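You operate a simulated robot arm through the tools that you are given. There is no shell and no other tool. Be economical: measure what you need, move in short steps, check, and stop when the job is done.

Carry out the task below with a simulated robot arm. There is one attempt and no reset: what you move stays moved.

## Task
Close the big carton and tape it with the waiting strip.
Fine: short flaps first; roll the tape down and put the roller back.

It is judged by the outcome, as a careful person would: the job done as asked, and still so three seconds after it is handed in. It fails if anything else is knocked over, pushed out of place, dropped, spilled or broken.

## Robot
A 7-joint arm with a two-finger parallel gripper, fixed in place. Base frame: the origin is at the foot of the arm, x ahead of it, y to its left, z up. Units: mm, rad, N and s.
With the tool pointing down near the work surface it reaches from about 200 to 740 mm from the base axis. Its first joint turns from -2.897 to 2.897 rad. Payload 1.57 kg.
The tool frame sits at the grasp point between the pads (the TCP): z along the fingers, y along the line on which they close. The tips reach 30 mm beyond it. Largest opening 110 mm; finger width 24, thickness 12; the body of the gripper, 48 by 112 mm, starts 78 mm behind the TCP.
Orientation is that of the tool frame in the base frame, as a unit quaternion [w, x, y, z]. With the fingers straight down and closing along the base's y, the tool's x points along the base's -x, its y along +y and its z along -z.

## Interface
- The arm moves only by the tool arm_command. Its argument "rows" is a list that holds one entry, the list of rows, each a list of 7 numbers: the turn, a rotation vector about the tool's x, y, z in rad, then the shift along the tool's x, y, z in mm, then the opening, from 0 (shut) to 1 (fully open). In form: [[[rx, ry, rz, dx, dy, dz, grip], ...]]. A call has 1 to 20 rows; each row is the pose to reach, as a shift and turn from the pose commanded when the call began, along the tool's axes at that moment. Rows are played at 5 a second. More than 50 mm and 0.15 rad between two rows, or a gripper value outside its range, and nothing of the call is played. A pose out of reach is approached as far as the arm can. The call stops where the force on the tool passes 60 N (or 10 N more than at its start, if that is more) or the arm is blocked; 0.2 s more then pass. The fingers move at their own pace (about 45 mm/s each) and stop on an object; they squeeze with about 24 N. The grip force told is the motor's: it shows also when the fingers shut on nothing. Time passes only in rows, and 0.2 s behind the last, so rows that repeat a pose let the fingers close. It gives the time, the measured TCP pose, the force on the tool (base axes), the opening and the grip force at its end, in the units of the frame above (readings bear some noise), and new pictures: "show" is both (left out), scene, wrist or none.
- Cameras (640 x 400 px; columns grow to the right, rows downward): "scene" is fixed at [402.7, -505.6, 1701.3]; the picture's right is [0.36, 0.93, 0.00], its down [0.87, -0.34, -0.37] and it looks along [-0.34, 0.13, -0.93] (base axes); focal length 287 px, centre (320, 200). "wrist" rides on the gripper at [70, 16, -141] in the tool frame; the picture's right is [-0.23, 0.97, 0.00], its down [-0.86, -0.20, -0.48] and it looks along [-0.47, -0.11, 0.88] (tool axes); focal length 222 px, centre (320, 200). There is no depth. A picture from a camera that has moved, and an enlarged one, comes with that camera's place and axes in the base frame and with its lens. The place of the scene camera against the robot may be out by one fixed shift of up to 18 mm in any direction.
- slide_trunk(by): slides the trunk up (or, below 0, down) by that many mm; the arm rides with it, the base frame stays. It gives what a move gives, with no picture.
- inspect(camera, box): a new picture of the part [left, top, right, bottom] of that camera's present view, enlarged. It takes no simulated time.
- hand_in(): hands the job in; it is judged then, once.

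Go step by step. Nothing tells you positions but the pictures and the camera data: compare them with the known pose of the tool, close in by small moves and look again before you grip or let go. The budget is 120 turns and 200 pictures, counting those below and the enlarged ones. Unless the task says otherwise, let go and move clear before handing in, and close with one line.

The tools are called by a JSON object that holds its "name" and its "arguments". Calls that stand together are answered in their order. arm_command: Moves the arm, as the interface text tells. Its arguments: {"type":"object","properties":{"rows":{"type":"array"},"show":{"type":"string","enum":["both","scene","wrist","none"]}},"required":["rows"]} The other tools are called the same way: slide_trunk (by) slides the trunk up or down; inspect (camera, box) takes an enlarged picture of a part of a camera's view; hand_in () hands the job in.

At the start:

```text
time_s: 0.0
ee_pos: [150.2, -456.1, 1308.3]
tcp_rot: [0.0, 0.0, 1.0, 0.0]
ft_force: [-0.9, 0.4, 0.0]
finger_gap: 109.9
finger_force: 0.0
trunk travel left (down, up): [-525.0, 65.0]
```

scene: 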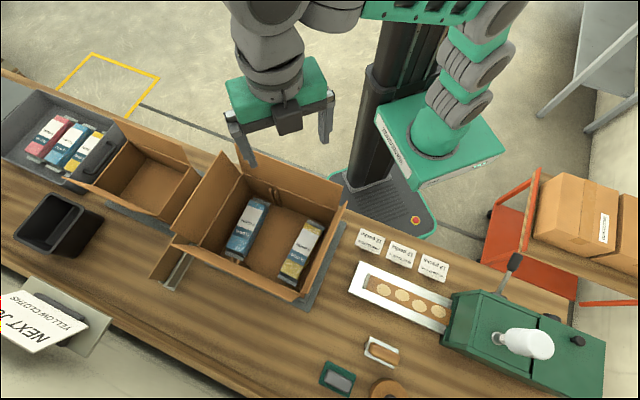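
wrist: 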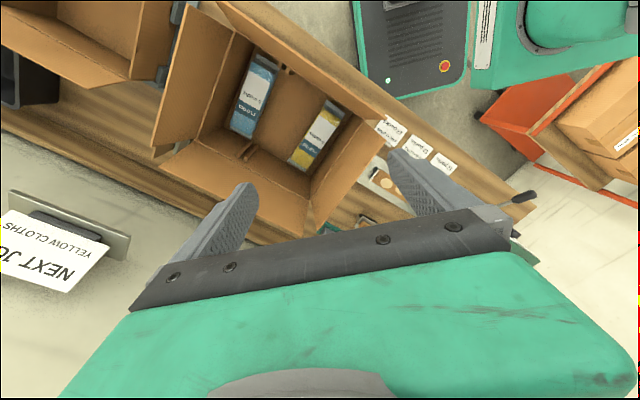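

I see a big open carton with two boxes in it, a smaller carton, a tape machine and a roller on the bench. I'll enlarge parts of the scene first.

{"name": "inspect", "arguments": {"camera": "scene", "box": [150, 130, 370, 310]}}

{"name": "inspect", "arguments": {"camera": "scene", "box": [310, 220, 620, 400]}}

{"name": "inspect", "arguments": {"camera": "scene", "box": [0, 70, 240, 380]}}

```text
2.22 times, centred on (260, 220) of scene
camera zoom: at [402.7, -505.6, 1701.3], right [0.36, 0.93, 0.0], down [0.87, -0.34, -0.37], along [-0.34, 0.13, -0.93], focal length 638 px, centre (453, 156)
```

zoom: 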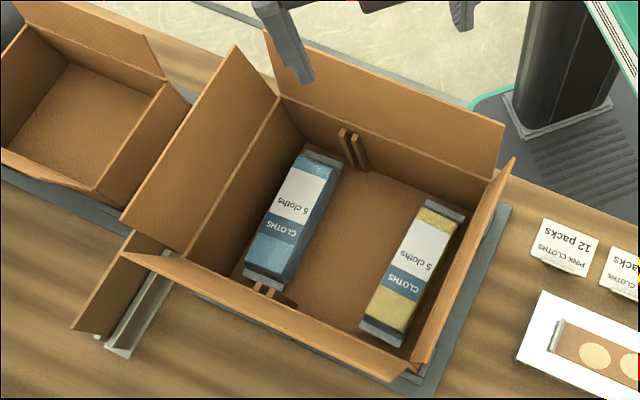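

```text
2.06 times, centred on (465, 310) of scene
camera zoom: at [402.7, -505.6, 1701.3], right [0.36, 0.93, 0.0], down [0.87, -0.34, -0.37], along [-0.34, 0.13, -0.93], focal length 592 px, centre (21, -27)
```

zoom: 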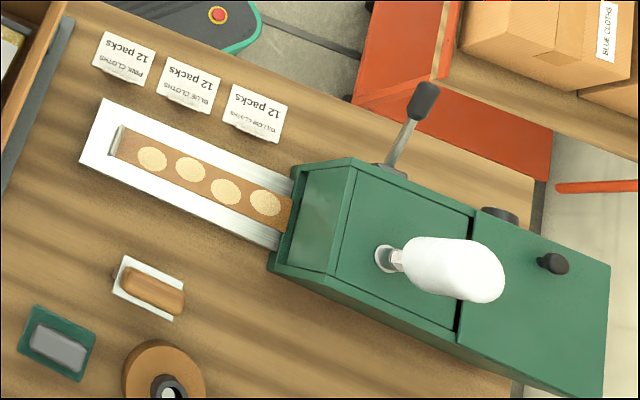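

```text
1.29 times, centred on (120, 225) of scene
camera zoom: at [402.7, -505.6, 1701.3], right [0.36, 0.93, 0.0], down [0.87, -0.34, -0.37], along [-0.34, 0.13, -0.93], focal length 370 px, centre (578, 168)
```

zoom: 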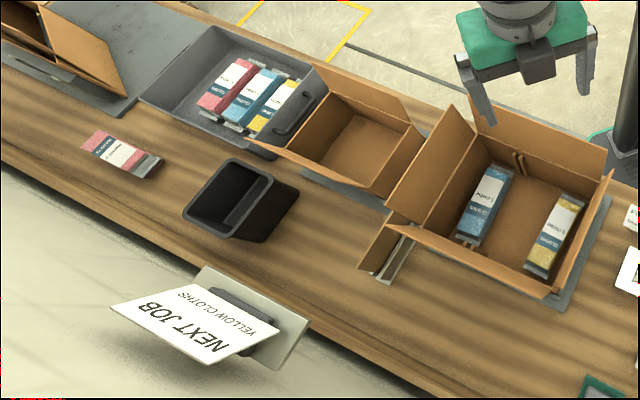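

The bench runs about 43–45° to the base axes. I'll turn the tool to line up with it and move for a closer view of the strip and roller.

{"name": "arm_command", "arguments": {"rows": [[[0, 0, 0.13, -25, 20, 10, 1], [0, 0, 0.26, -50, 40, 20, 1], [0, 0, 0.39, -75, 60, 30, 1], [0, 0, 0.52, -100, 80, 40, 1], [0, 0, 0.65, -125, 100, 50, 1], [0, 0, 0.785, -150, 120, 60, 1], [0, 0, 0.785, -150, 120, 60, 1]]]}}

```text
time_s: 1.6
ee_pos: [301.2, -337.1, 1248.0]
tcp_rot: [0.0, 0.383, 0.924, 0.0]
ft_force: [-0.2, 0.5, 0.9]
finger_gap: 110.1
finger_force: 0.0
trunk travel left (down, up): [-525.0, 65.0]
camera wrist: at [263.0, -276.7, 1388.3], right [0.85, 0.53, 0.0], down [0.46, -0.75, 0.48], along [0.25, -0.41, -0.88], focal length 222 px, centre (320, 200)
```

scene: 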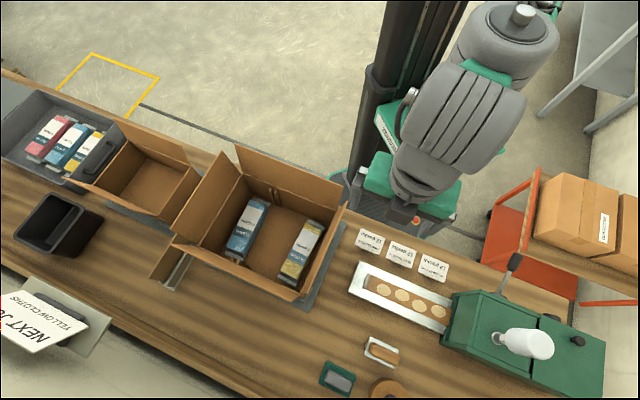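
wrist: 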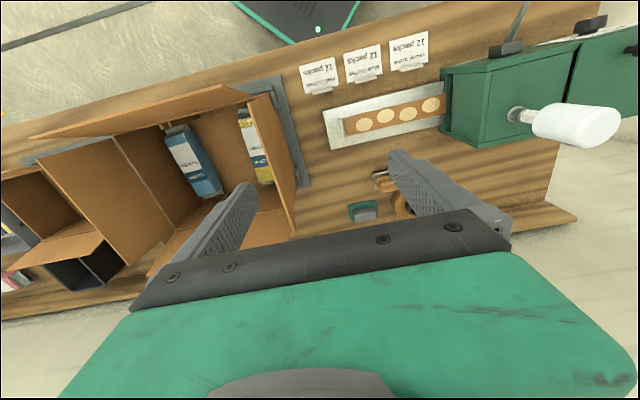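

I'll enlarge the strip tray, the roller area and the carton from this view.

{"name": "inspect", "arguments": {"camera": "wrist", "box": [290, 20, 490, 220]}}

{"name": "inspect", "arguments": {"camera": "wrist", "box": [20, 70, 320, 270]}}

```text
2.00 times, centred on (390, 120) of wrist
camera zoom: at [263.0, -276.7, 1388.3], right [0.85, 0.53, 0.0], down [0.46, -0.75, 0.48], along [0.25, -0.41, -0.88], focal length 444 px, centre (180, 360)
```

zoom: 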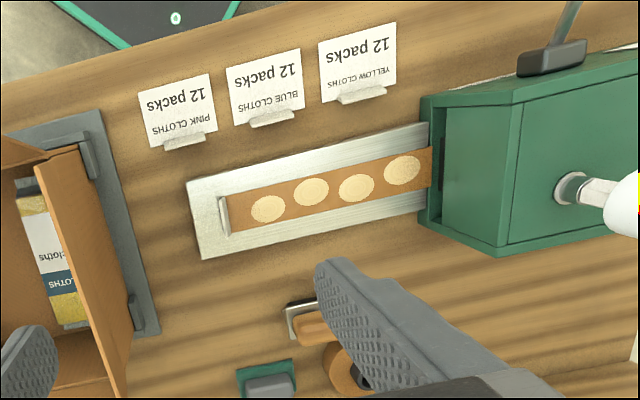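

```text
2.00 times, centred on (170, 170) of wrist
camera zoom: at [263.0, -276.7, 1388.3], right [0.85, 0.53, 0.0], down [0.46, -0.75, 0.48], along [0.25, -0.41, -0.88], focal length 444 px, centre (620, 260)
```

zoom: 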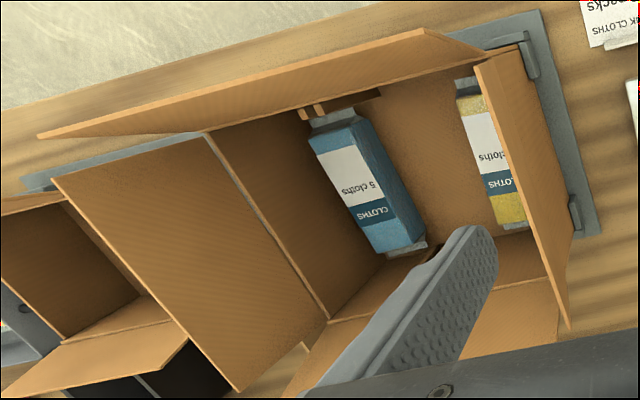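

I'll go lower over the strip tray and roller to see them properly.

{"name": "arm_command", "arguments": {"rows": [[[0, 0, 0, -8, 24, 32, 1], [0, 0, 0, -15, 47, 64, 1], [0, 0, 0, -22, 70, 95, 1], [0, 0, 0, -30, 93, 127, 1], [0, 0, 0, -37, 116, 158, 1], [0, 0, 0, -44, 139, 188, 1], [0, 0, 0, -44, 139, 188, 1]]]}}

{"name": "inspect", "arguments": {"camera": "wrist", "box": [150, 0, 550, 250]}}

```text
time_s: 3.2
ee_pos: [431.1, -268.6, 1060.1]
tcp_rot: [0.0, 0.383, 0.924, 0.0]
ft_force: [-0.3, -0.2, -0.5]
finger_gap: 109.9
finger_force: 0.1
trunk travel left (down, up): [-525.0, 65.0]
camera wrist: at [393.0, -209.1, 1200.3], right [0.85, 0.53, 0.0], down [0.46, -0.75, 0.48], along [0.25, -0.41, -0.88], focal length 222 px, centre (320, 200)
```

scene: 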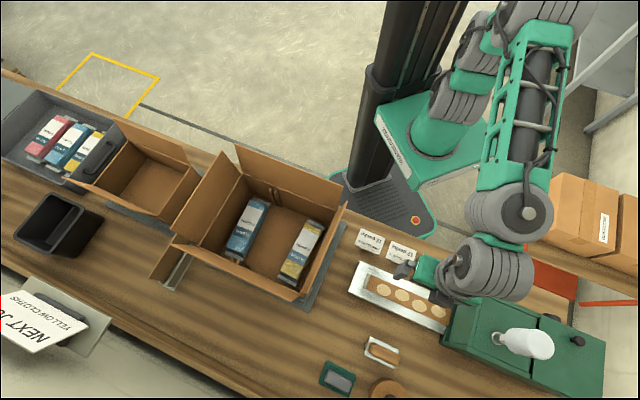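
wrist: 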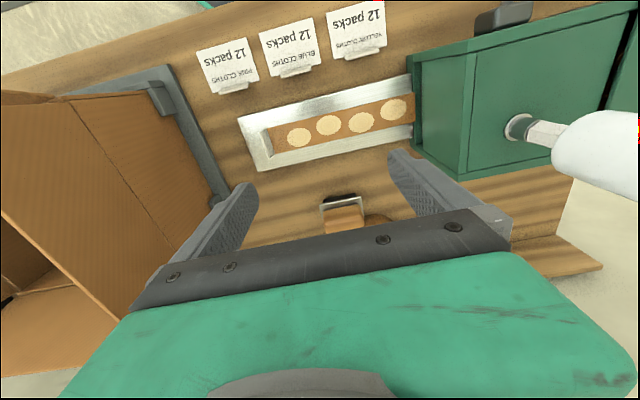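

```text
1.60 times, centred on (350, 125) of wrist
camera zoom: at [393.0, -209.1, 1200.3], right [0.85, 0.53, 0.0], down [0.46, -0.75, 0.48], along [0.25, -0.41, -0.88], focal length 355 px, centre (272, 320)
```

zoom: 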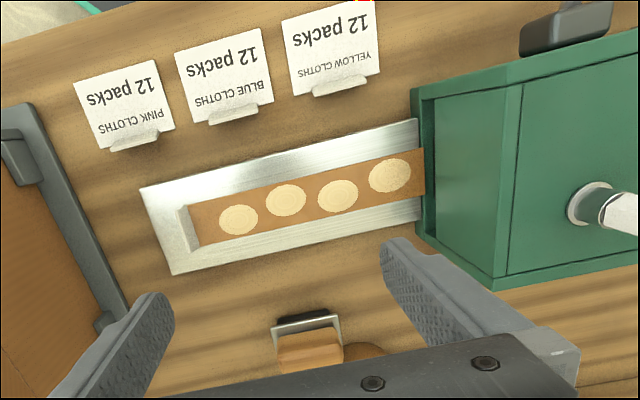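

{"name": "inspect", "arguments": {"camera": "wrist", "box": [235, 100, 315, 180]}}

{"name": "inspect", "arguments": {"camera": "wrist", "box": [350, 70, 450, 160]}}

{"name": "inspect", "arguments": {"camera": "scene", "box": [310, 320, 420, 400]}}

{"name": "inspect", "arguments": {"camera": "scene", "box": [345, 255, 465, 340]}}

```text
5.00 times, centred on (275, 140) of wrist
camera zoom: at [393.0, -209.1, 1200.3], right [0.85, 0.53, 0.0], down [0.46, -0.75, 0.48], along [0.25, -0.41, -0.88], focal length 1111 px, centre (545, 500)
```

zoom: 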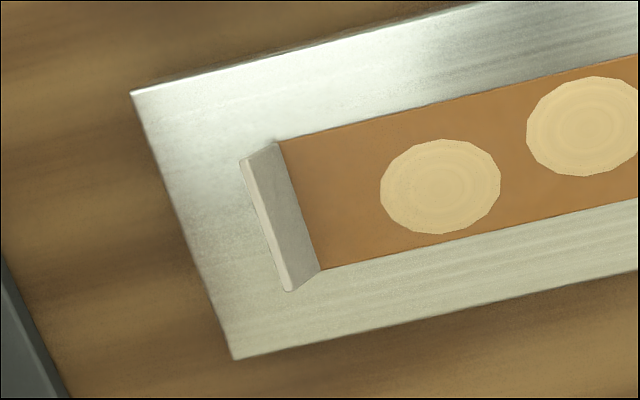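

```text
4.44 times, centred on (400, 115) of wrist
camera zoom: at [393.0, -209.1, 1200.3], right [0.85, 0.53, 0.0], down [0.46, -0.75, 0.48], along [0.25, -0.41, -0.88], focal length 987 px, centre (-36, 578)
```

zoom: 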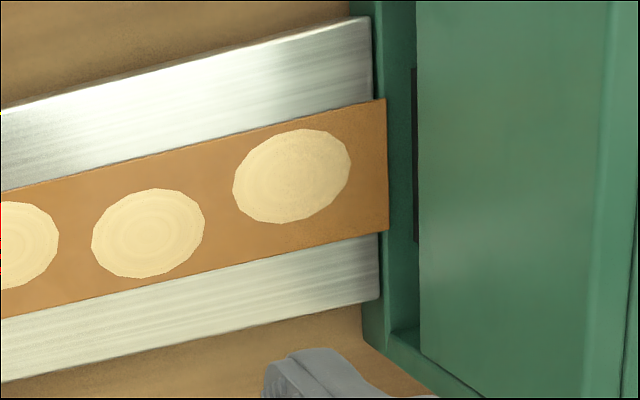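

```text
5.00 times, centred on (365, 360) of scene
camera zoom: at [402.7, -505.6, 1701.3], right [0.36, 0.93, 0.0], down [0.87, -0.34, -0.37], along [-0.34, 0.13, -0.93], focal length 1434 px, centre (95, -600)
```

zoom: 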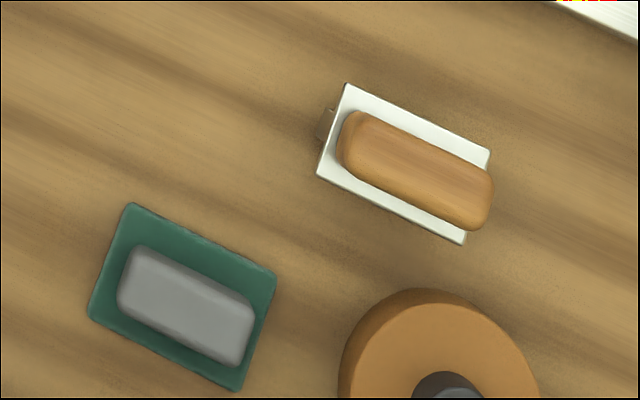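

```text
4.71 times, centred on (405, 298) of scene
camera zoom: at [402.7, -505.6, 1701.3], right [0.36, 0.93, 0.0], down [0.87, -0.34, -0.37], along [-0.34, 0.13, -0.93], focal length 1350 px, centre (-80, -259)
```

zoom: 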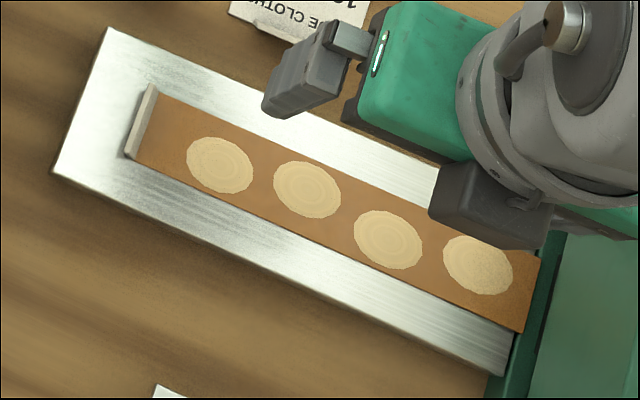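

The strip is cut free with a pale upright tab at its left end and four discs on top. I want a low, oblique look before deciding how to handle it.

{"name": "arm_command", "arguments": {"rows": [[[0, -0.13, 0, 2, 6, 29, 1], [0, -0.27, 0, 4, 12, 58, 1], [0, -0.4, 0, 6, 18, 87, 1], [0, -0.53, 0, 8, 24, 116, 1], [0, -0.67, 0, 10, 30, 145, 1], [0, -0.8, 0, 13, 30, 165, 1], [0, -0.8, 0, 13, 30, 165, 1]]]}}

{"name": "inspect", "arguments": {"camera": "wrist", "box": [150, 0, 470, 200]}}

```text
time_s: 4.8
ee_pos: [441.0, -240.3, 894.2]
tcp_rot: [0.36, 0.352, 0.851, -0.149]
ft_force: [-0.7, -0.5, -0.4]
finger_gap: 109.9
finger_force: 0.0
trunk travel left (down, up): [-525.0, 65.0]
camera wrist: at [346.7, -122.6, 942.0], right [0.8, 0.58, 0.16], down [0.04, -0.32, 0.95], along [0.6, -0.75, -0.28], focal length 222 px, centre (320, 200)
```

scene: 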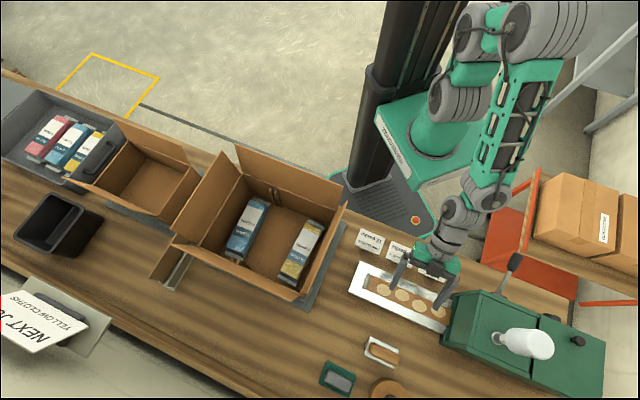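
wrist: 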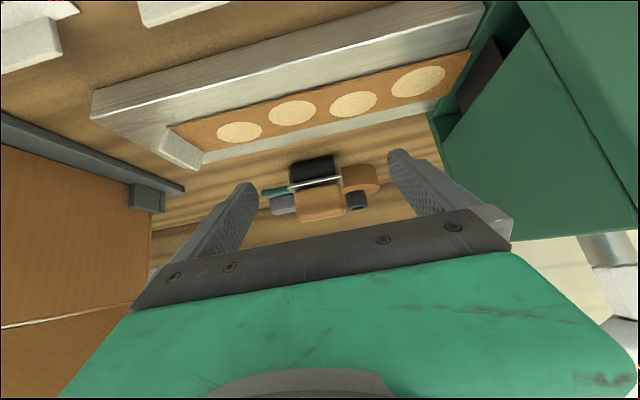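

```text
2.00 times, centred on (310, 100) of wrist
camera zoom: at [346.7, -122.6, 942.0], right [0.8, 0.58, 0.16], down [0.04, -0.32, 0.95], along [0.6, -0.75, -0.28], focal length 444 px, centre (340, 400)
```

zoom: 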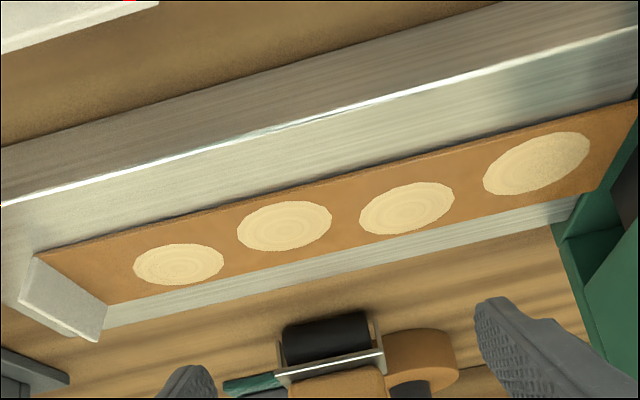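

The tray is a raised block, the strip has a pale upright tab (a handle), and the roller is a black cylinder under a plate with a wooden handle on top, all along the bench direction. Next, an overhead view of the carton.

{"name": "arm_command", "arguments": {"rows": [[[0, 0.1, 0, -41, 0, -27, 1], [0, 0.2, 0, -82, 0, -54, 1], [0, 0.3, 0, -123, 0, -81, 1], [0, 0.4, 0, -165, 0, -108, 1], [0, 0.5, 0, -206, 0, -134, 1], [0, 0.6, 0, -247, 0, -161, 1], [0, 0.7, 0, -289, 0, -188, 1], [0, 0.8, 0, -330, 0, -215, 1], [0, 0.8, 0, -330, -48, -215, 1], [0, 0.8, 0, -330, -96, -215, 1], [0, 0.8, 0, -330, -144, -215, 1], [0, 0.8, 0, -330, -192, -215, 1], [0, 0.8, 0, -330, -240, -215, 1], [0, 0.8, 0, -330, -288, -215, 1], [0, 0.8, 0, -330, -336, -215, 1], [0, 0.8, 0, -330, -384, -215, 1], [0, 0.8, 0, -330, -433, -215, 1], [0, 0.8, 0, -330, -433, -215, 1]]]}}

{"name": "inspect", "arguments": {"camera": "scene", "box": [150, 130, 370, 310]}}

```text
time_s: 7.8
ee_pos: [294.4, -501.7, 1282.5]
tcp_rot: [0.008, 0.391, 0.92, -0.008]
ft_force: [7.8, -15.9, -23.7]
finger_gap: 110.0
finger_force: 0.0
out of reach, approached as far as the arm can: row 7, 15
trunk travel left (down, up): [-525.0, 65.0]
stopped in row 15: the force on the tool passed its limit (the readings are from after the stop); the commanded pose is now the measured one
camera wrist: at [256.3, -437.9, 1421.3], right [0.86, 0.51, 0.0], down [0.44, -0.74, 0.5], along [0.25, -0.43, -0.87], focal length 222 px, centre (320, 200)
```

scene: 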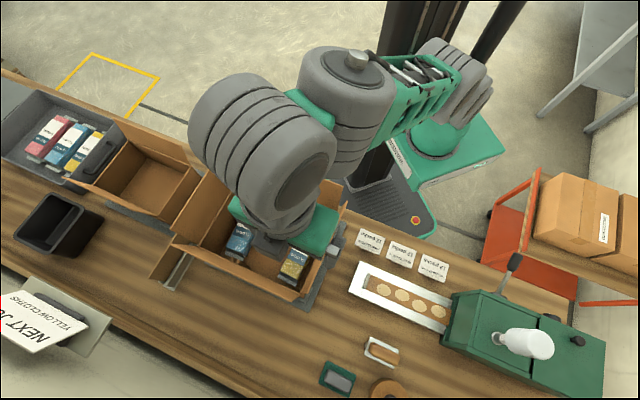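
wrist: 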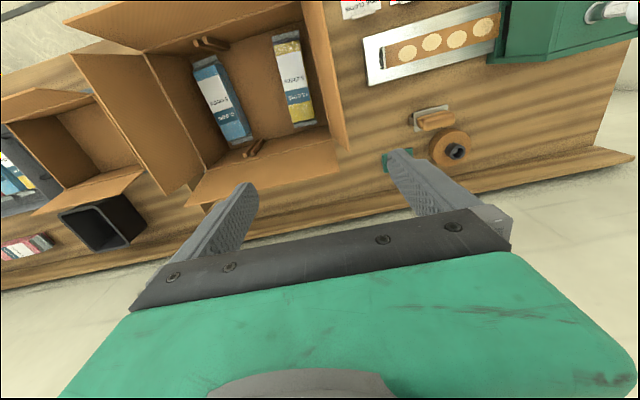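

```text
2.22 times, centred on (260, 220) of scene
camera zoom: at [402.7, -505.6, 1701.3], right [0.36, 0.93, 0.0], down [0.87, -0.34, -0.37], along [-0.34, 0.13, -0.93], focal length 638 px, centre (453, 156)
```

zoom: 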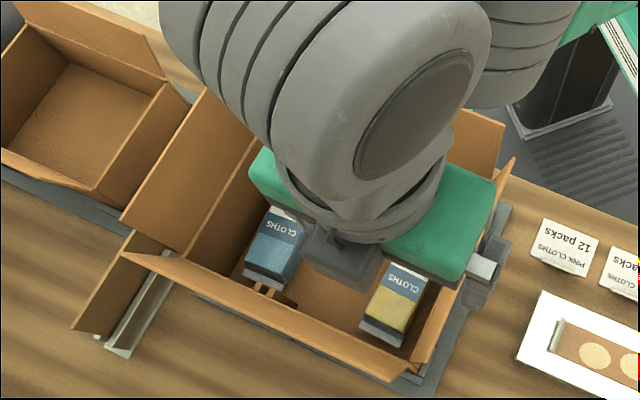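

The arm hit its reach limit up high, not an object. The view is good enough, so I'll enlarge the carton here.

{"name": "inspect", "arguments": {"camera": "wrist", "box": [50, 0, 370, 210]}}

```text
1.90 times, centred on (210, 105) of wrist
camera zoom: at [256.3, -437.9, 1421.3], right [0.86, 0.51, 0.0], down [0.44, -0.74, 0.5], along [0.25, -0.43, -0.87], focal length 423 px, centre (530, 381)
```

zoom: 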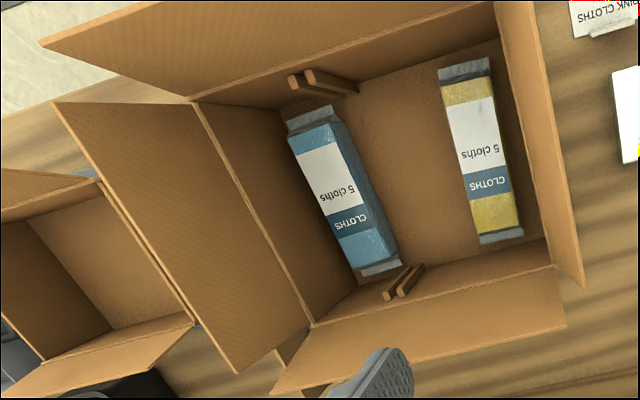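

Triangulating, the carton rim is about z 930, centre about (150, −558), roughly 304 × 240, with its long side along the bench. All four flaps lean about 15° outward and reach about z 1040. The strip lies on the same centreline. I'll start with the left short flap, hooking it with an open finger.

{"name": "arm_command", "arguments": {"rows": [[[0, 0, 0, 14, -40, 19, 1], [0, 0, 0, 28, -80, 38, 1], [-0.004, 0.01, -0.009, 42, -121, 57, 1], [-0.0087, 0.021, -0.018, 56, -161, 76, 1], [-0.0087, 0.021, -0.018, 70, -202, 95, 1], [-0.0087, 0.021, -0.018, 84, -242, 114, 1], [-0.0087, 0.021, -0.018, 98, -282, 133, 1], [-0.0087, 0.021, -0.018, 113, -323, 152, 1], [-0.0087, 0.021, -0.018, 113, -323, 152, 1]]]}}

```text
time_s: 9.8
ee_pos: [-14.6, -637.0, 1124.4]
tcp_rot: [-0.001, 0.382, 0.924, 0.002]
ft_force: [0.5, 0.2, 0.8]
finger_gap: 110.2
finger_force: 0.0
out of reach, approached as far as the arm can: row 8, 9
trunk travel left (down, up): [-525.0, 65.0]
camera wrist: at [-52.1, -576.5, 1266.0], right [0.85, 0.53, 0.0], down [0.46, -0.75, 0.48], along [0.25, -0.4, -0.88], focal length 222 px, centre (320, 200)
```

scene: 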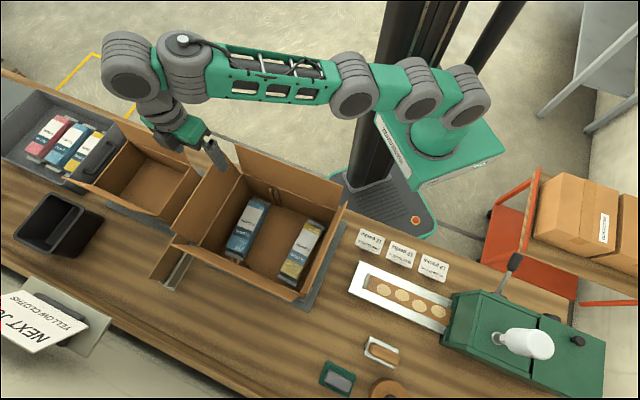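
wrist: 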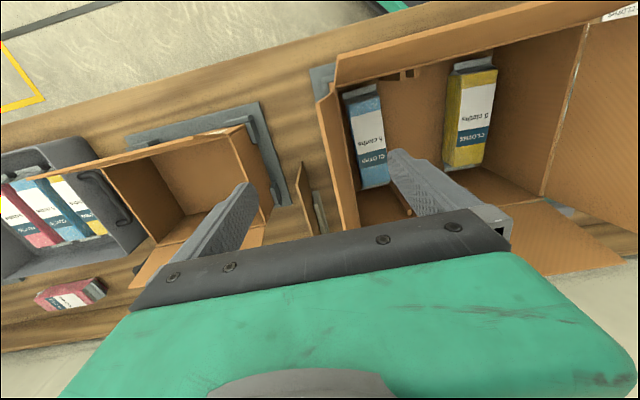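

The fingers straddle the left flap. I'll descend and start drawing it inward (+ along the bench).

{"name": "arm_command", "arguments": {"rows": [[[0, 0, 0, 0, 0, 37, 1], [0, 0, 0, 0, 0, 74, 1], [0, 0, 0, 0, 0, 110, 1], [0, 0, 0, 0, 25, 110, 1], [0, 0, 0, 0, 50, 110, 1], [0, 0, 0, 0, 75, 110, 1], [0, 0, 0, 0, 100, 110, 1], [0, 0, 0, 0, 100, 110, 1]]]}}

```text
time_s: 11.7
ee_pos: [56.4, -563.7, 1015.5]
tcp_rot: [-0.001, 0.383, 0.924, 0.002]
ft_force: [0.7, -0.9, -0.2]
finger_gap: 110.1
finger_force: 0.1
trunk travel left (down, up): [-525.0, 65.0]
camera wrist: at [18.8, -504.7, 1156.4], right [0.85, 0.53, 0.0], down [0.46, -0.75, 0.48], along [0.25, -0.4, -0.88], focal length 222 px, centre (320, 200)
```

scene: 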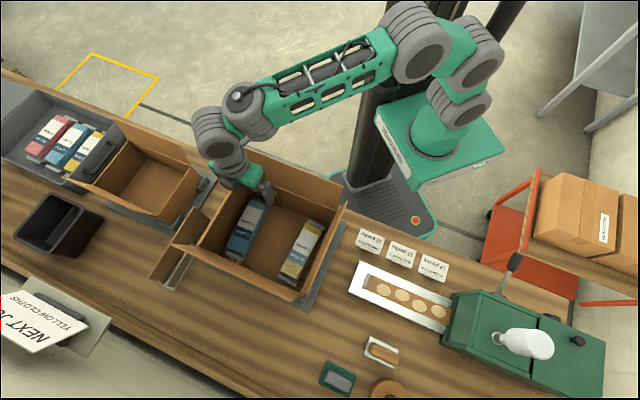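
wrist: 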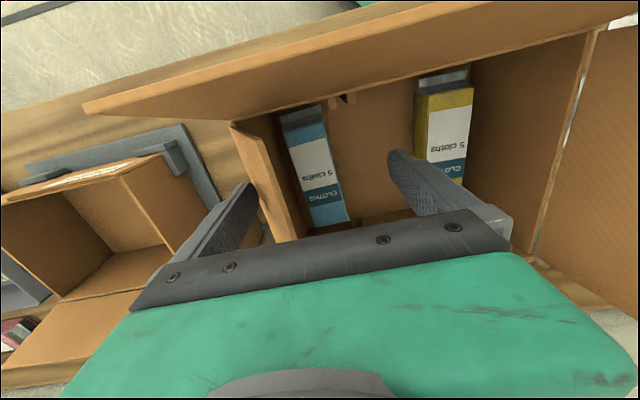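

{"name": "arm_command", "arguments": {"rows": [[[0, 0, 0, 0, 25, 0, 1], [0, 0, 0, 0, 50, 0, 1], [0, 0, 0, 0, 75, 5, 1], [0, 0, 0, 0, 95, 15, 1], [0, 0, 0, 0, 95, 15, 1]]]}}

```text
time_s: 12.8
ee_pos: [123.0, -498.5, 1000.9]
tcp_rot: [-0.001, 0.383, 0.924, 0.001]
ft_force: [0.0, 0.9, 0.0]
finger_gap: 110.1
finger_force: 0.1
trunk travel left (down, up): [-525.0, 65.0]
camera wrist: at [85.6, -437.9, 1141.2], right [0.85, 0.53, 0.0], down [0.46, -0.75, 0.48], along [0.25, -0.4, -0.88], focal length 222 px, centre (320, 200)
```

scene: 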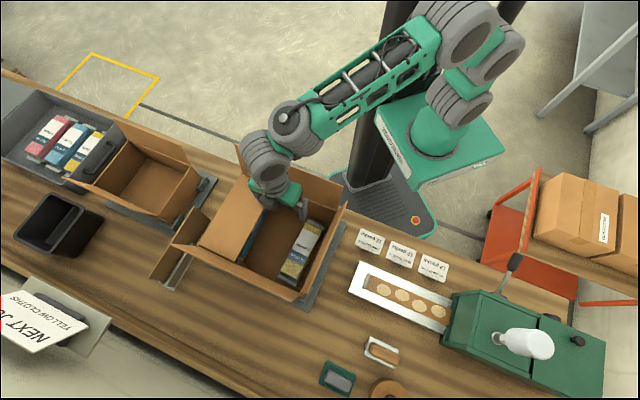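
wrist: 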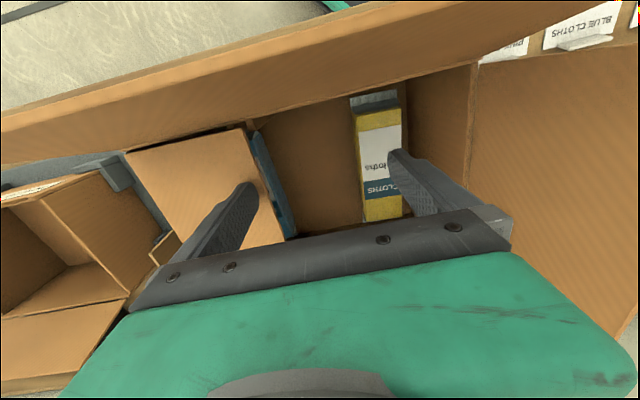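

The left flap is folded most of the way. I'll rise, shut the fingers, come back over it and see whether it stays, then press it flat.

{"name": "arm_command", "arguments": {"rows": [[[0, 0, 0, 0, 0, -30, 1], [0, 0, 0, 0, -15, -40, 0.5], [0, 0, 0, 0, -45, -40, 0], [0, 0, 0, 0, -80, -40, 0], [0, 0, 0, 0, -80, -40, 0], [0, 0, 0, 0, -80, -40, 0]]]}}

```text
time_s: 14.2
ee_pos: [65.6, -555.4, 1040.4]
tcp_rot: [0.0, 0.382, 0.924, 0.002]
ft_force: [-0.3, 0.4, -0.3]
finger_gap: 5.9
finger_force: 0.8
trunk travel left (down, up): [-525.0, 65.0]
camera wrist: at [28.1, -494.7, 1181.6], right [0.85, 0.53, 0.0], down [0.46, -0.75, 0.48], along [0.25, -0.4, -0.88], focal length 222 px, centre (320, 200)
```

scene: 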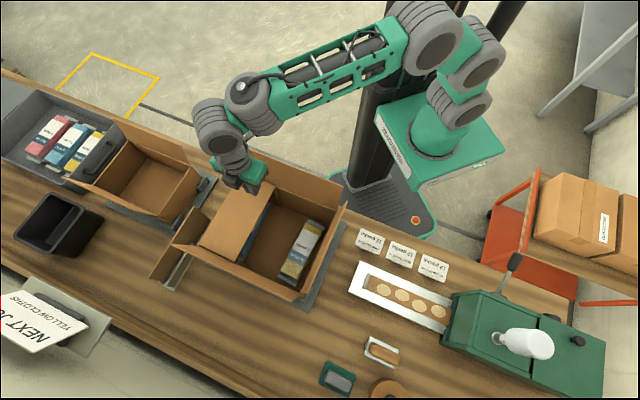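
wrist: 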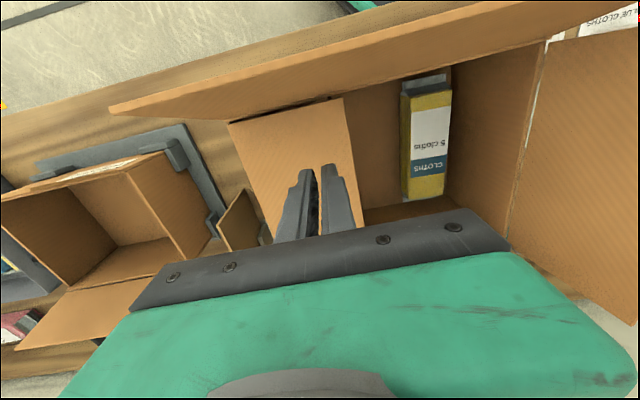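

It stays. Now I'll press it flat.

{"name": "arm_command", "arguments": {"rows": [[[0, 0, 0, 0, 0, 25, 0], [0, 0, 0, 0, 0, 45, 0], [0, 0, 0, 0, 0, 60, 0], [0, 0, 0, 0, 0, 70, 0], [0, 0, 0, 0, 0, 78, 0], [0, 0, 0, 0, 0, 78, 0]]]}}

```text
time_s: 15.4
ee_pos: [67.6, -558.3, 981.6]
tcp_rot: [0.006, 0.383, 0.924, -0.012]
ft_force: [-3.5, 10.8, 44.2]
finger_gap: 0.3
finger_force: 21.0
trunk travel left (down, up): [-525.0, 65.0]
stopped in row 5: the force on the tool passed its limit (the readings are from after the stop); the commanded pose is now the measured one
camera wrist: at [29.0, -494.1, 1121.0], right [0.85, 0.53, -0.01], down [0.46, -0.73, 0.5], along [0.25, -0.43, -0.87], focal length 222 px, centre (320, 200)
```

scene: 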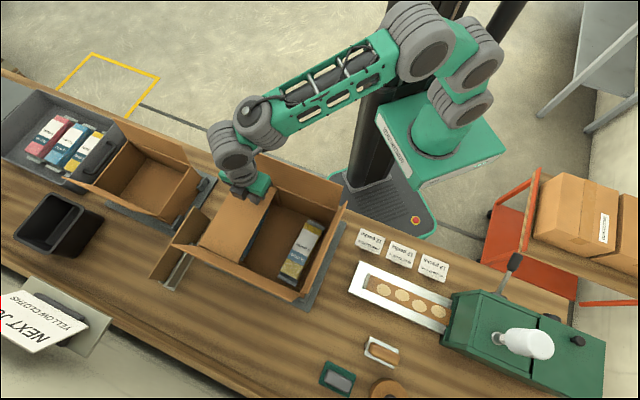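
wrist: 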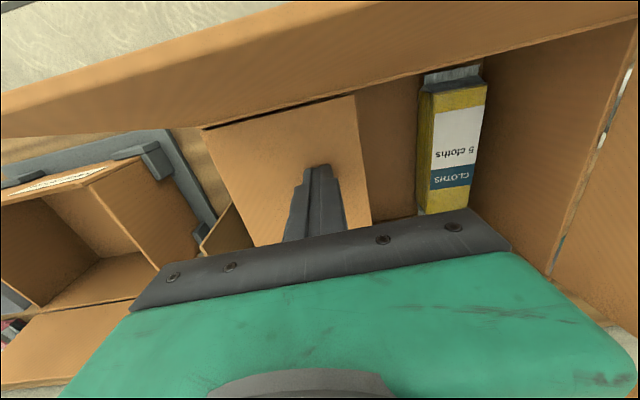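

The flap sits flat at z ≈ 948. Now the right short flap: rise, open, and move over it.

{"name": "arm_command", "arguments": {"rows": [[[0, 0, 0, 0, 0, -40, 0], [-0.0176, 0.0202, 0, 0, 0, -80, 0.4], [-0.0176, 0.0202, 0, 0, 20, -120, 0.8], [-0.0176, 0.0202, 0, 0, 65, -140, 1], [-0.0176, 0.0202, 0, 0, 110, -140, 1], [-0.0176, 0.0202, 0, 0, 155, -140, 1], [-0.0176, 0.0202, 0, 0, 200, -140, 1], [-0.0176, 0.0202, 0, 0, 240, -140, 1], [-0.0176, 0.0202, 0, 0, 240, -140, 1]]]}}

{"name": "inspect", "arguments": {"camera": "scene", "box": [170, 130, 390, 310]}}

```text
time_s: 17.4
ee_pos: [238.7, -387.7, 1111.8]
tcp_rot: [-0.004, 0.382, 0.924, 0.008]
ft_force: [-0.2, -0.8, -0.3]
finger_gap: 110.0
finger_force: 0.0
trunk travel left (down, up): [-525.0, 65.0]
camera wrist: at [200.0, -329.1, 1253.1], right [0.85, 0.53, 0.01], down [0.46, -0.75, 0.47], along [0.25, -0.39, -0.88], focal length 222 px, centre (320, 200)
```

scene: 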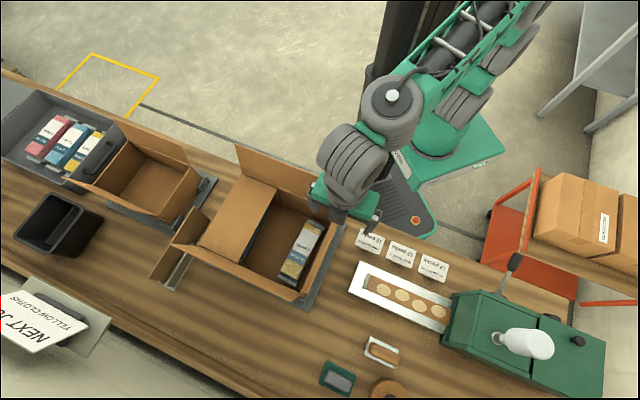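
wrist: 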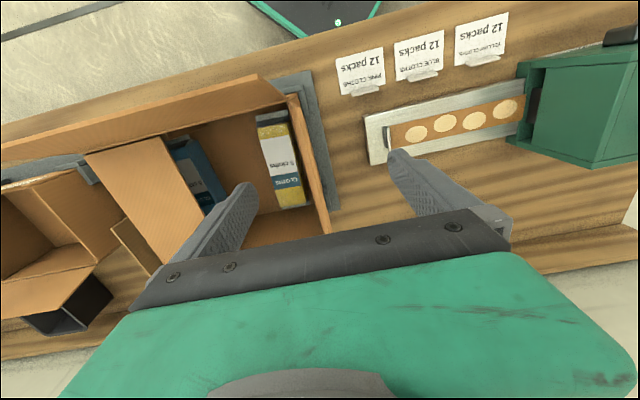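

```text
2.22 times, centred on (280, 220) of scene
camera zoom: at [402.7, -505.6, 1701.3], right [0.36, 0.93, 0.0], down [0.87, -0.34, -0.37], along [-0.34, 0.13, -0.93], focal length 638 px, centre (409, 156)
```

zoom: 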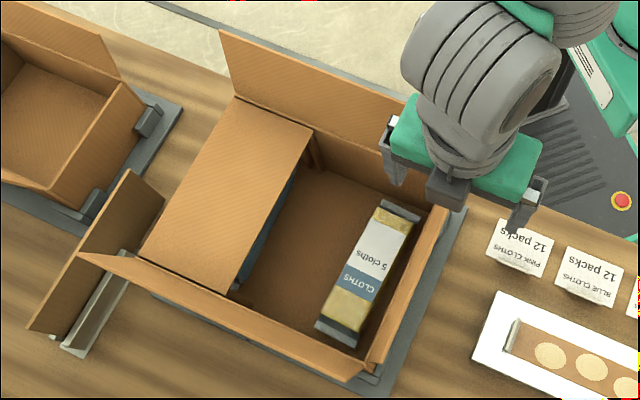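

The right flap is between the fingers. I'll lower and draw it inward.

{"name": "arm_command", "arguments": {"rows": [[[0, 0, 0, 0, 0, 45, 1], [0, 0, 0, 0, 0, 90, 1], [0, 0, 0, 0, -30, 90, 1], [0, 0, 0, 0, -60, 90, 1], [0, 0, 0, 0, -90, 90, 1], [0, 0, 0, 0, -120, 90, 1], [0, 0, 0, 0, -145, 92, 1], [0, 0, 0, 0, -170, 98, 1], [0, 0, 0, 0, -190, 108, 1], [0, 0, 0, 0, -190, 108, 1]]]}}

```text
time_s: 19.6
ee_pos: [102.3, -520.5, 1001.2]
tcp_rot: [-0.003, 0.383, 0.924, 0.007]
ft_force: [0.8, -0.2, -0.7]
finger_gap: 110.2
finger_force: 0.0
trunk travel left (down, up): [-525.0, 65.0]
camera wrist: at [64.4, -461.4, 1143.4], right [0.85, 0.53, 0.01], down [0.46, -0.75, 0.47], along [0.25, -0.39, -0.88], focal length 222 px, centre (320, 200)
```

scene: 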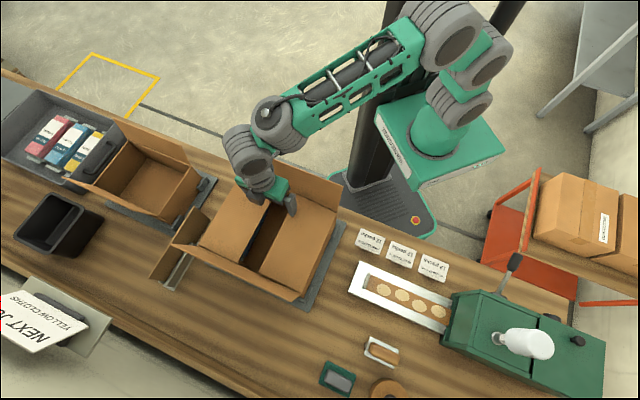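
wrist: 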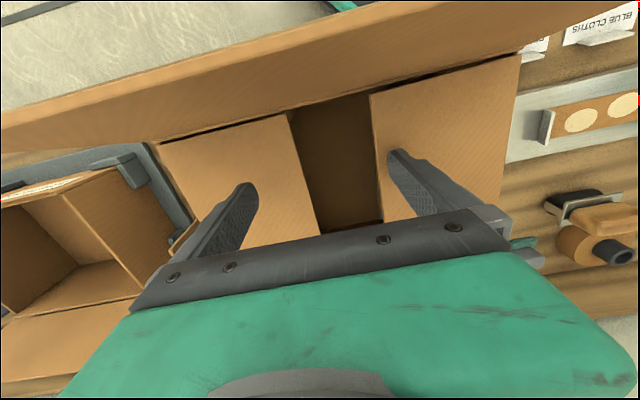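

Both short flaps are in and a finger sits over each, so I'll press both down together.

{"name": "arm_command", "arguments": {"rows": [[[0, 0, 0, 0, 8, 0, 1], [0, 0, 0, 0, 8, 10, 1], [0, 0, 0, 0, 8, 16, 1], [0, 0, 0, 0, 8, 22, 1], [0, 0, 0, 0, 8, 25, 1]]]}}

{"name": "inspect", "arguments": {"camera": "scene", "box": [170, 130, 390, 310]}}

```text
time_s: 20.9
ee_pos: [107.2, -514.5, 981.4]
tcp_rot: [-0.001, 0.383, 0.924, 0.003]
ft_force: [-2.0, 4.4, 25.0]
finger_gap: 108.9
finger_force: 0.0
trunk travel left (down, up): [-525.0, 65.0]
camera wrist: at [69.9, -454.3, 1122.2], right [0.85, 0.53, 0.0], down [0.46, -0.75, 0.47], along [0.25, -0.4, -0.88], focal length 222 px, centre (320, 200)
```

scene: 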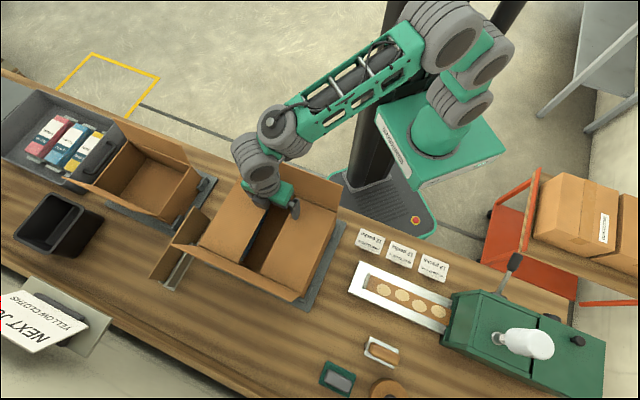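
wrist: 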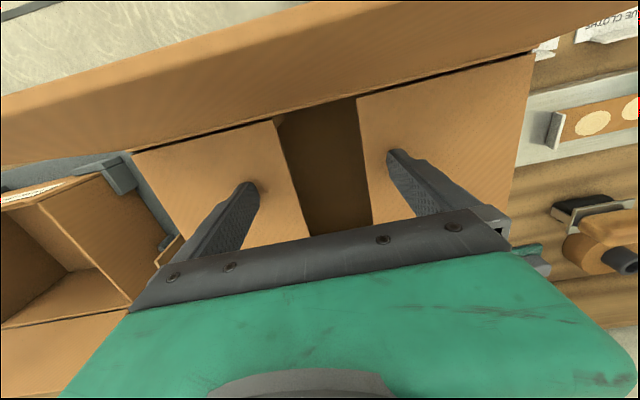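

```text
2.22 times, centred on (280, 220) of scene
camera zoom: at [402.7, -505.6, 1701.3], right [0.36, 0.93, 0.0], down [0.87, -0.34, -0.37], along [-0.34, 0.13, -0.93], focal length 638 px, centre (409, 156)
```

zoom: 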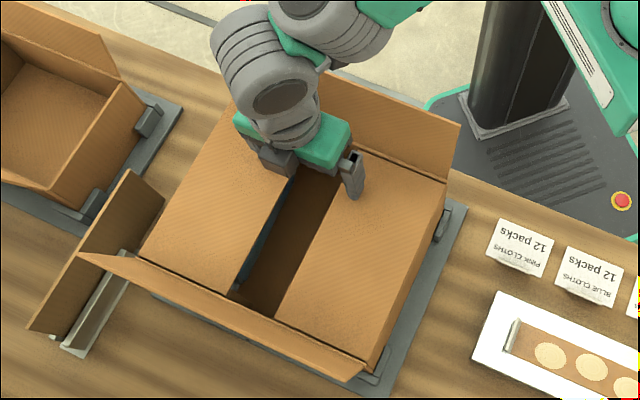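

Both short flaps are flat. Next is the robot-side long flap: go over it, drop behind it and push it outward.

{"name": "arm_command", "arguments": {"rows": [[[0, 0, 0, 0, 0, -45, 1], [0, 0, 0, 0, 0, -90, 1], [0, 0, 0, 0, 0, -138, 1], [0, 0, 0, 47, 0, -138, 1], [0, 0, 0, 94, 0, -138, 1], [0, 0, 0, 140, 0, -138, 1], [0, 0, 0, 140, 0, -95, 1], [0, 0, 0, 140, 0, -52, 1], [0, 0, 0, 110, 0, -52, 1], [0, 0, 0, 80, 0, -52, 1], [0, 0, 0, 50, 0, -52, 1], [0, 0, 0, 50, 0, -52, 1]]]}}

```text
time_s: 23.4
ee_pos: [73.1, -479.9, 1029.4]
tcp_rot: [-0.004, 0.382, 0.924, 0.007]
ft_force: [-0.1, 0.5, -0.1]
finger_gap: 109.8
finger_force: 0.0
trunk travel left (down, up): [-525.0, 65.0]
camera wrist: at [35.0, -421.5, 1170.8], right [0.85, 0.53, 0.01], down [0.46, -0.75, 0.47], along [0.25, -0.39, -0.88], focal length 222 px, centre (320, 200)
```

scene: 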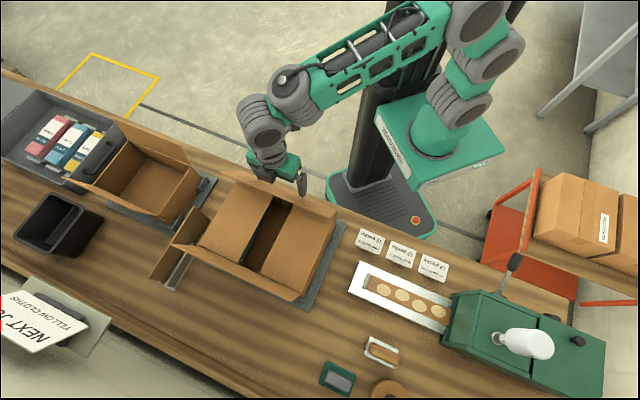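
wrist: 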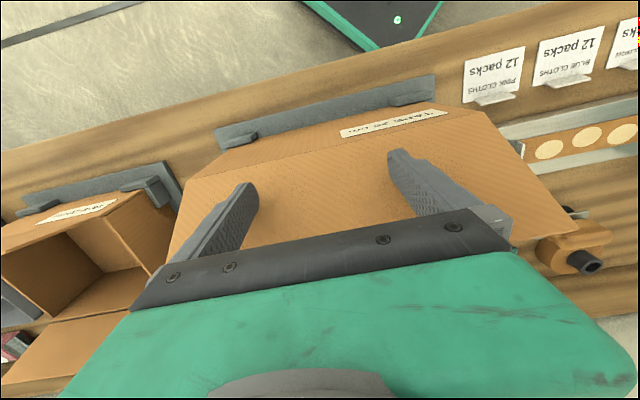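

Working well; I'll keep pushing it over and down.

{"name": "arm_command", "arguments": {"rows": [[[0, 0, 0, -25, 0, 0, 1], [0, 0, 0, -45, 0, 0, 1], [0, 0, 0, -65, 0, 5, 1], [0, 0, 0, -78, 0, 15, 1], [0, 0, 0, -85, 0, 28, 1], [0, 0, 0, -85, 0, 38, 1], [0, 0, 0, -85, 0, 44, 1], [0, 0, 0, -85, 0, 44, 1]]]}}

{"name": "inspect", "arguments": {"camera": "scene", "box": [150, 130, 370, 310]}}

```text
time_s: 25.2
ee_pos: [134.5, -539.1, 985.6]
tcp_rot: [-0.001, 0.383, 0.924, 0.005]
ft_force: [0.3, 0.5, 12.1]
finger_gap: 109.4
finger_force: 0.0
trunk travel left (down, up): [-525.0, 65.0]
camera wrist: at [95.2, -479.5, 1128.1], right [0.85, 0.53, 0.01], down [0.46, -0.75, 0.47], along [0.25, -0.4, -0.88], focal length 222 px, centre (320, 200)
```

scene: 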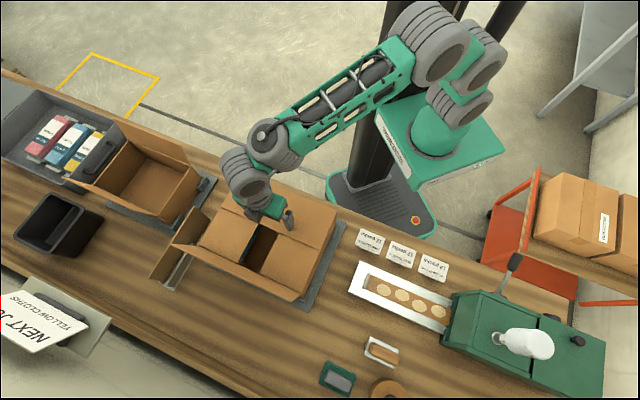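
wrist: 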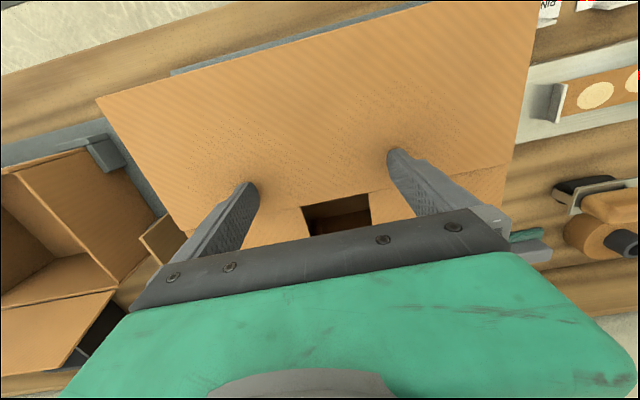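

```text
2.22 times, centred on (260, 220) of scene
camera zoom: at [402.7, -505.6, 1701.3], right [0.36, 0.93, 0.0], down [0.87, -0.34, -0.37], along [-0.34, 0.13, -0.93], focal length 638 px, centre (453, 156)
```

zoom: 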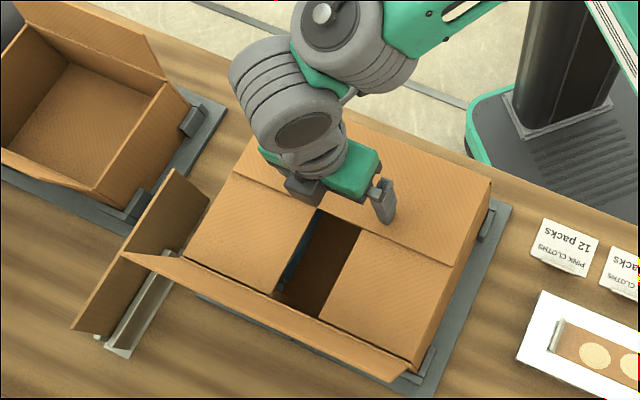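

The robot-side flap is flat. The outer flap is far away, so I'll raise the trunk for reach, turn the gripper 90°, and bring it in from the right end so that it straddles the flap.

{"name": "slide_trunk", "arguments": {"by": 60}}

{"name": "arm_command", "arguments": {"rows": [[[0, 0, 0.13, 0, 38, 0, 1], [0, 0, 0.26, 0, 76, 0, 1], [0, 0, 0.39, 0, 114, 0, 1], [0, 0, 0.52, 0, 152, 0, 1], [0, 0, 0.65, 0, 190, 0, 1], [0, 0, 0.78, 0, 226, 0, 1], [0, 0, 0.91, -26, 226, 0, 1], [0, 0, 1.04, -52, 226, 0, 1], [0, 0, 1.17, -78, 226, 0, 1], [0, 0, 1.3, -104, 226, 0, 1], [0, 0, 1.43, -130, 226, 0, 1], [0, 0, 1.571, -156, 226, 0, 1], [0, 0, 1.571, -156, 226, 0, 1]]]}}

```text
time_s: 26.2
ee_pos: [132.2, -537.6, 1043.7]
tcp_rot: [-0.003, 0.382, 0.924, 0.007]
ft_force: [0.5, -0.6, -0.7]
finger_gap: 109.8
finger_force: 0.0
trunk travel left (down, up): [-585.0, 5.0]
```

```text
time_s: 29.1
ee_pos: [403.1, -489.3, 1045.7]
tcp_rot: [-0.008, 0.924, 0.382, 0.002]
ft_force: [-0.8, 0.6, 0.1]
finger_gap: 110.1
finger_force: 0.0
trunk travel left (down, up): [-585.0, 5.0]
camera wrist: at [463.8, -453.2, 1186.7], right [0.53, -0.85, -0.01], down [-0.75, -0.47, 0.47], along [-0.41, -0.24, -0.88], focal length 222 px, centre (320, 200)
```

scene: 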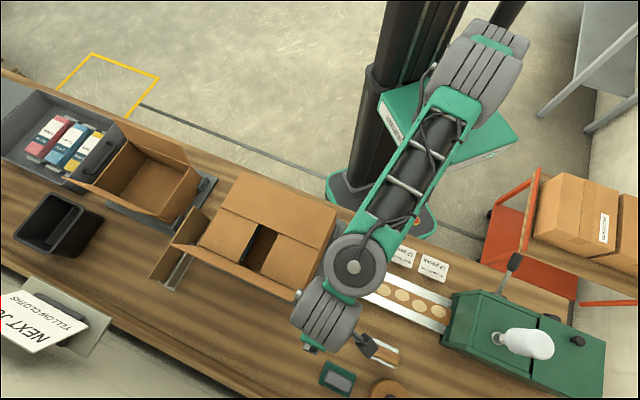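
wrist: 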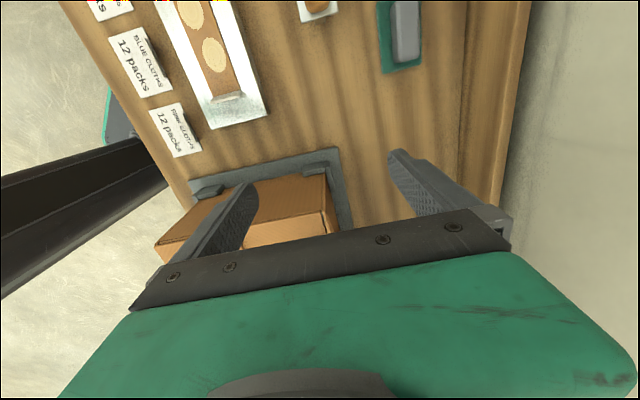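

{"name": "arm_command", "arguments": {"rows": [[[0, 0, 0, -40, 0, 0, 1], [0, 0, 0, -80, 0, 5, 1], [0, 0, 0, -115, 0, 10, 1], [0, 0, 0, -115, -30, 10, 1], [0, 0, 0, -115, -60, 10, 1], [0, 0, 0, -115, -90, 10, 1], [0, 0, 0, -115, -90, 10, 1]]]}}

```text
time_s: 30.6
ee_pos: [258.2, -506.4, 1035.3]
tcp_rot: [-0.007, 0.924, 0.382, 0.003]
ft_force: [-0.4, 0.8, 0.1]
finger_gap: 110.1
finger_force: 0.1
trunk travel left (down, up): [-585.0, 5.0]
camera wrist: at [319.0, -471.3, 1176.7], right [0.53, -0.85, -0.01], down [-0.75, -0.47, 0.47], along [-0.41, -0.24, -0.88], focal length 222 px, centre (320, 200)
```

scene: 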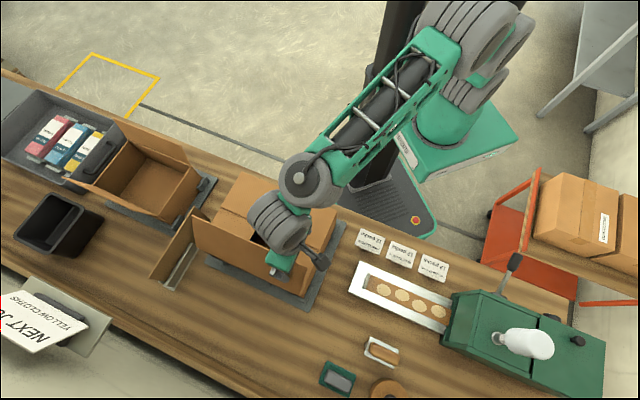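
wrist: 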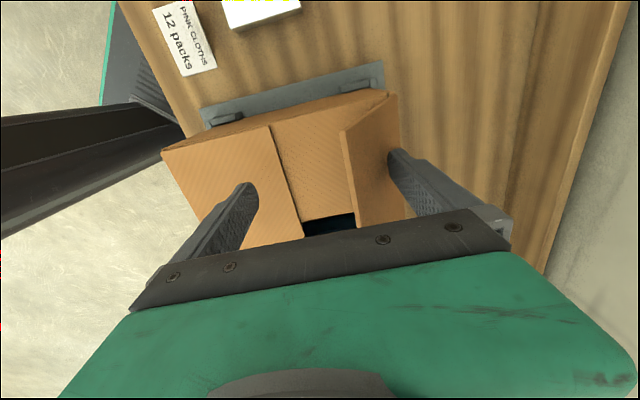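

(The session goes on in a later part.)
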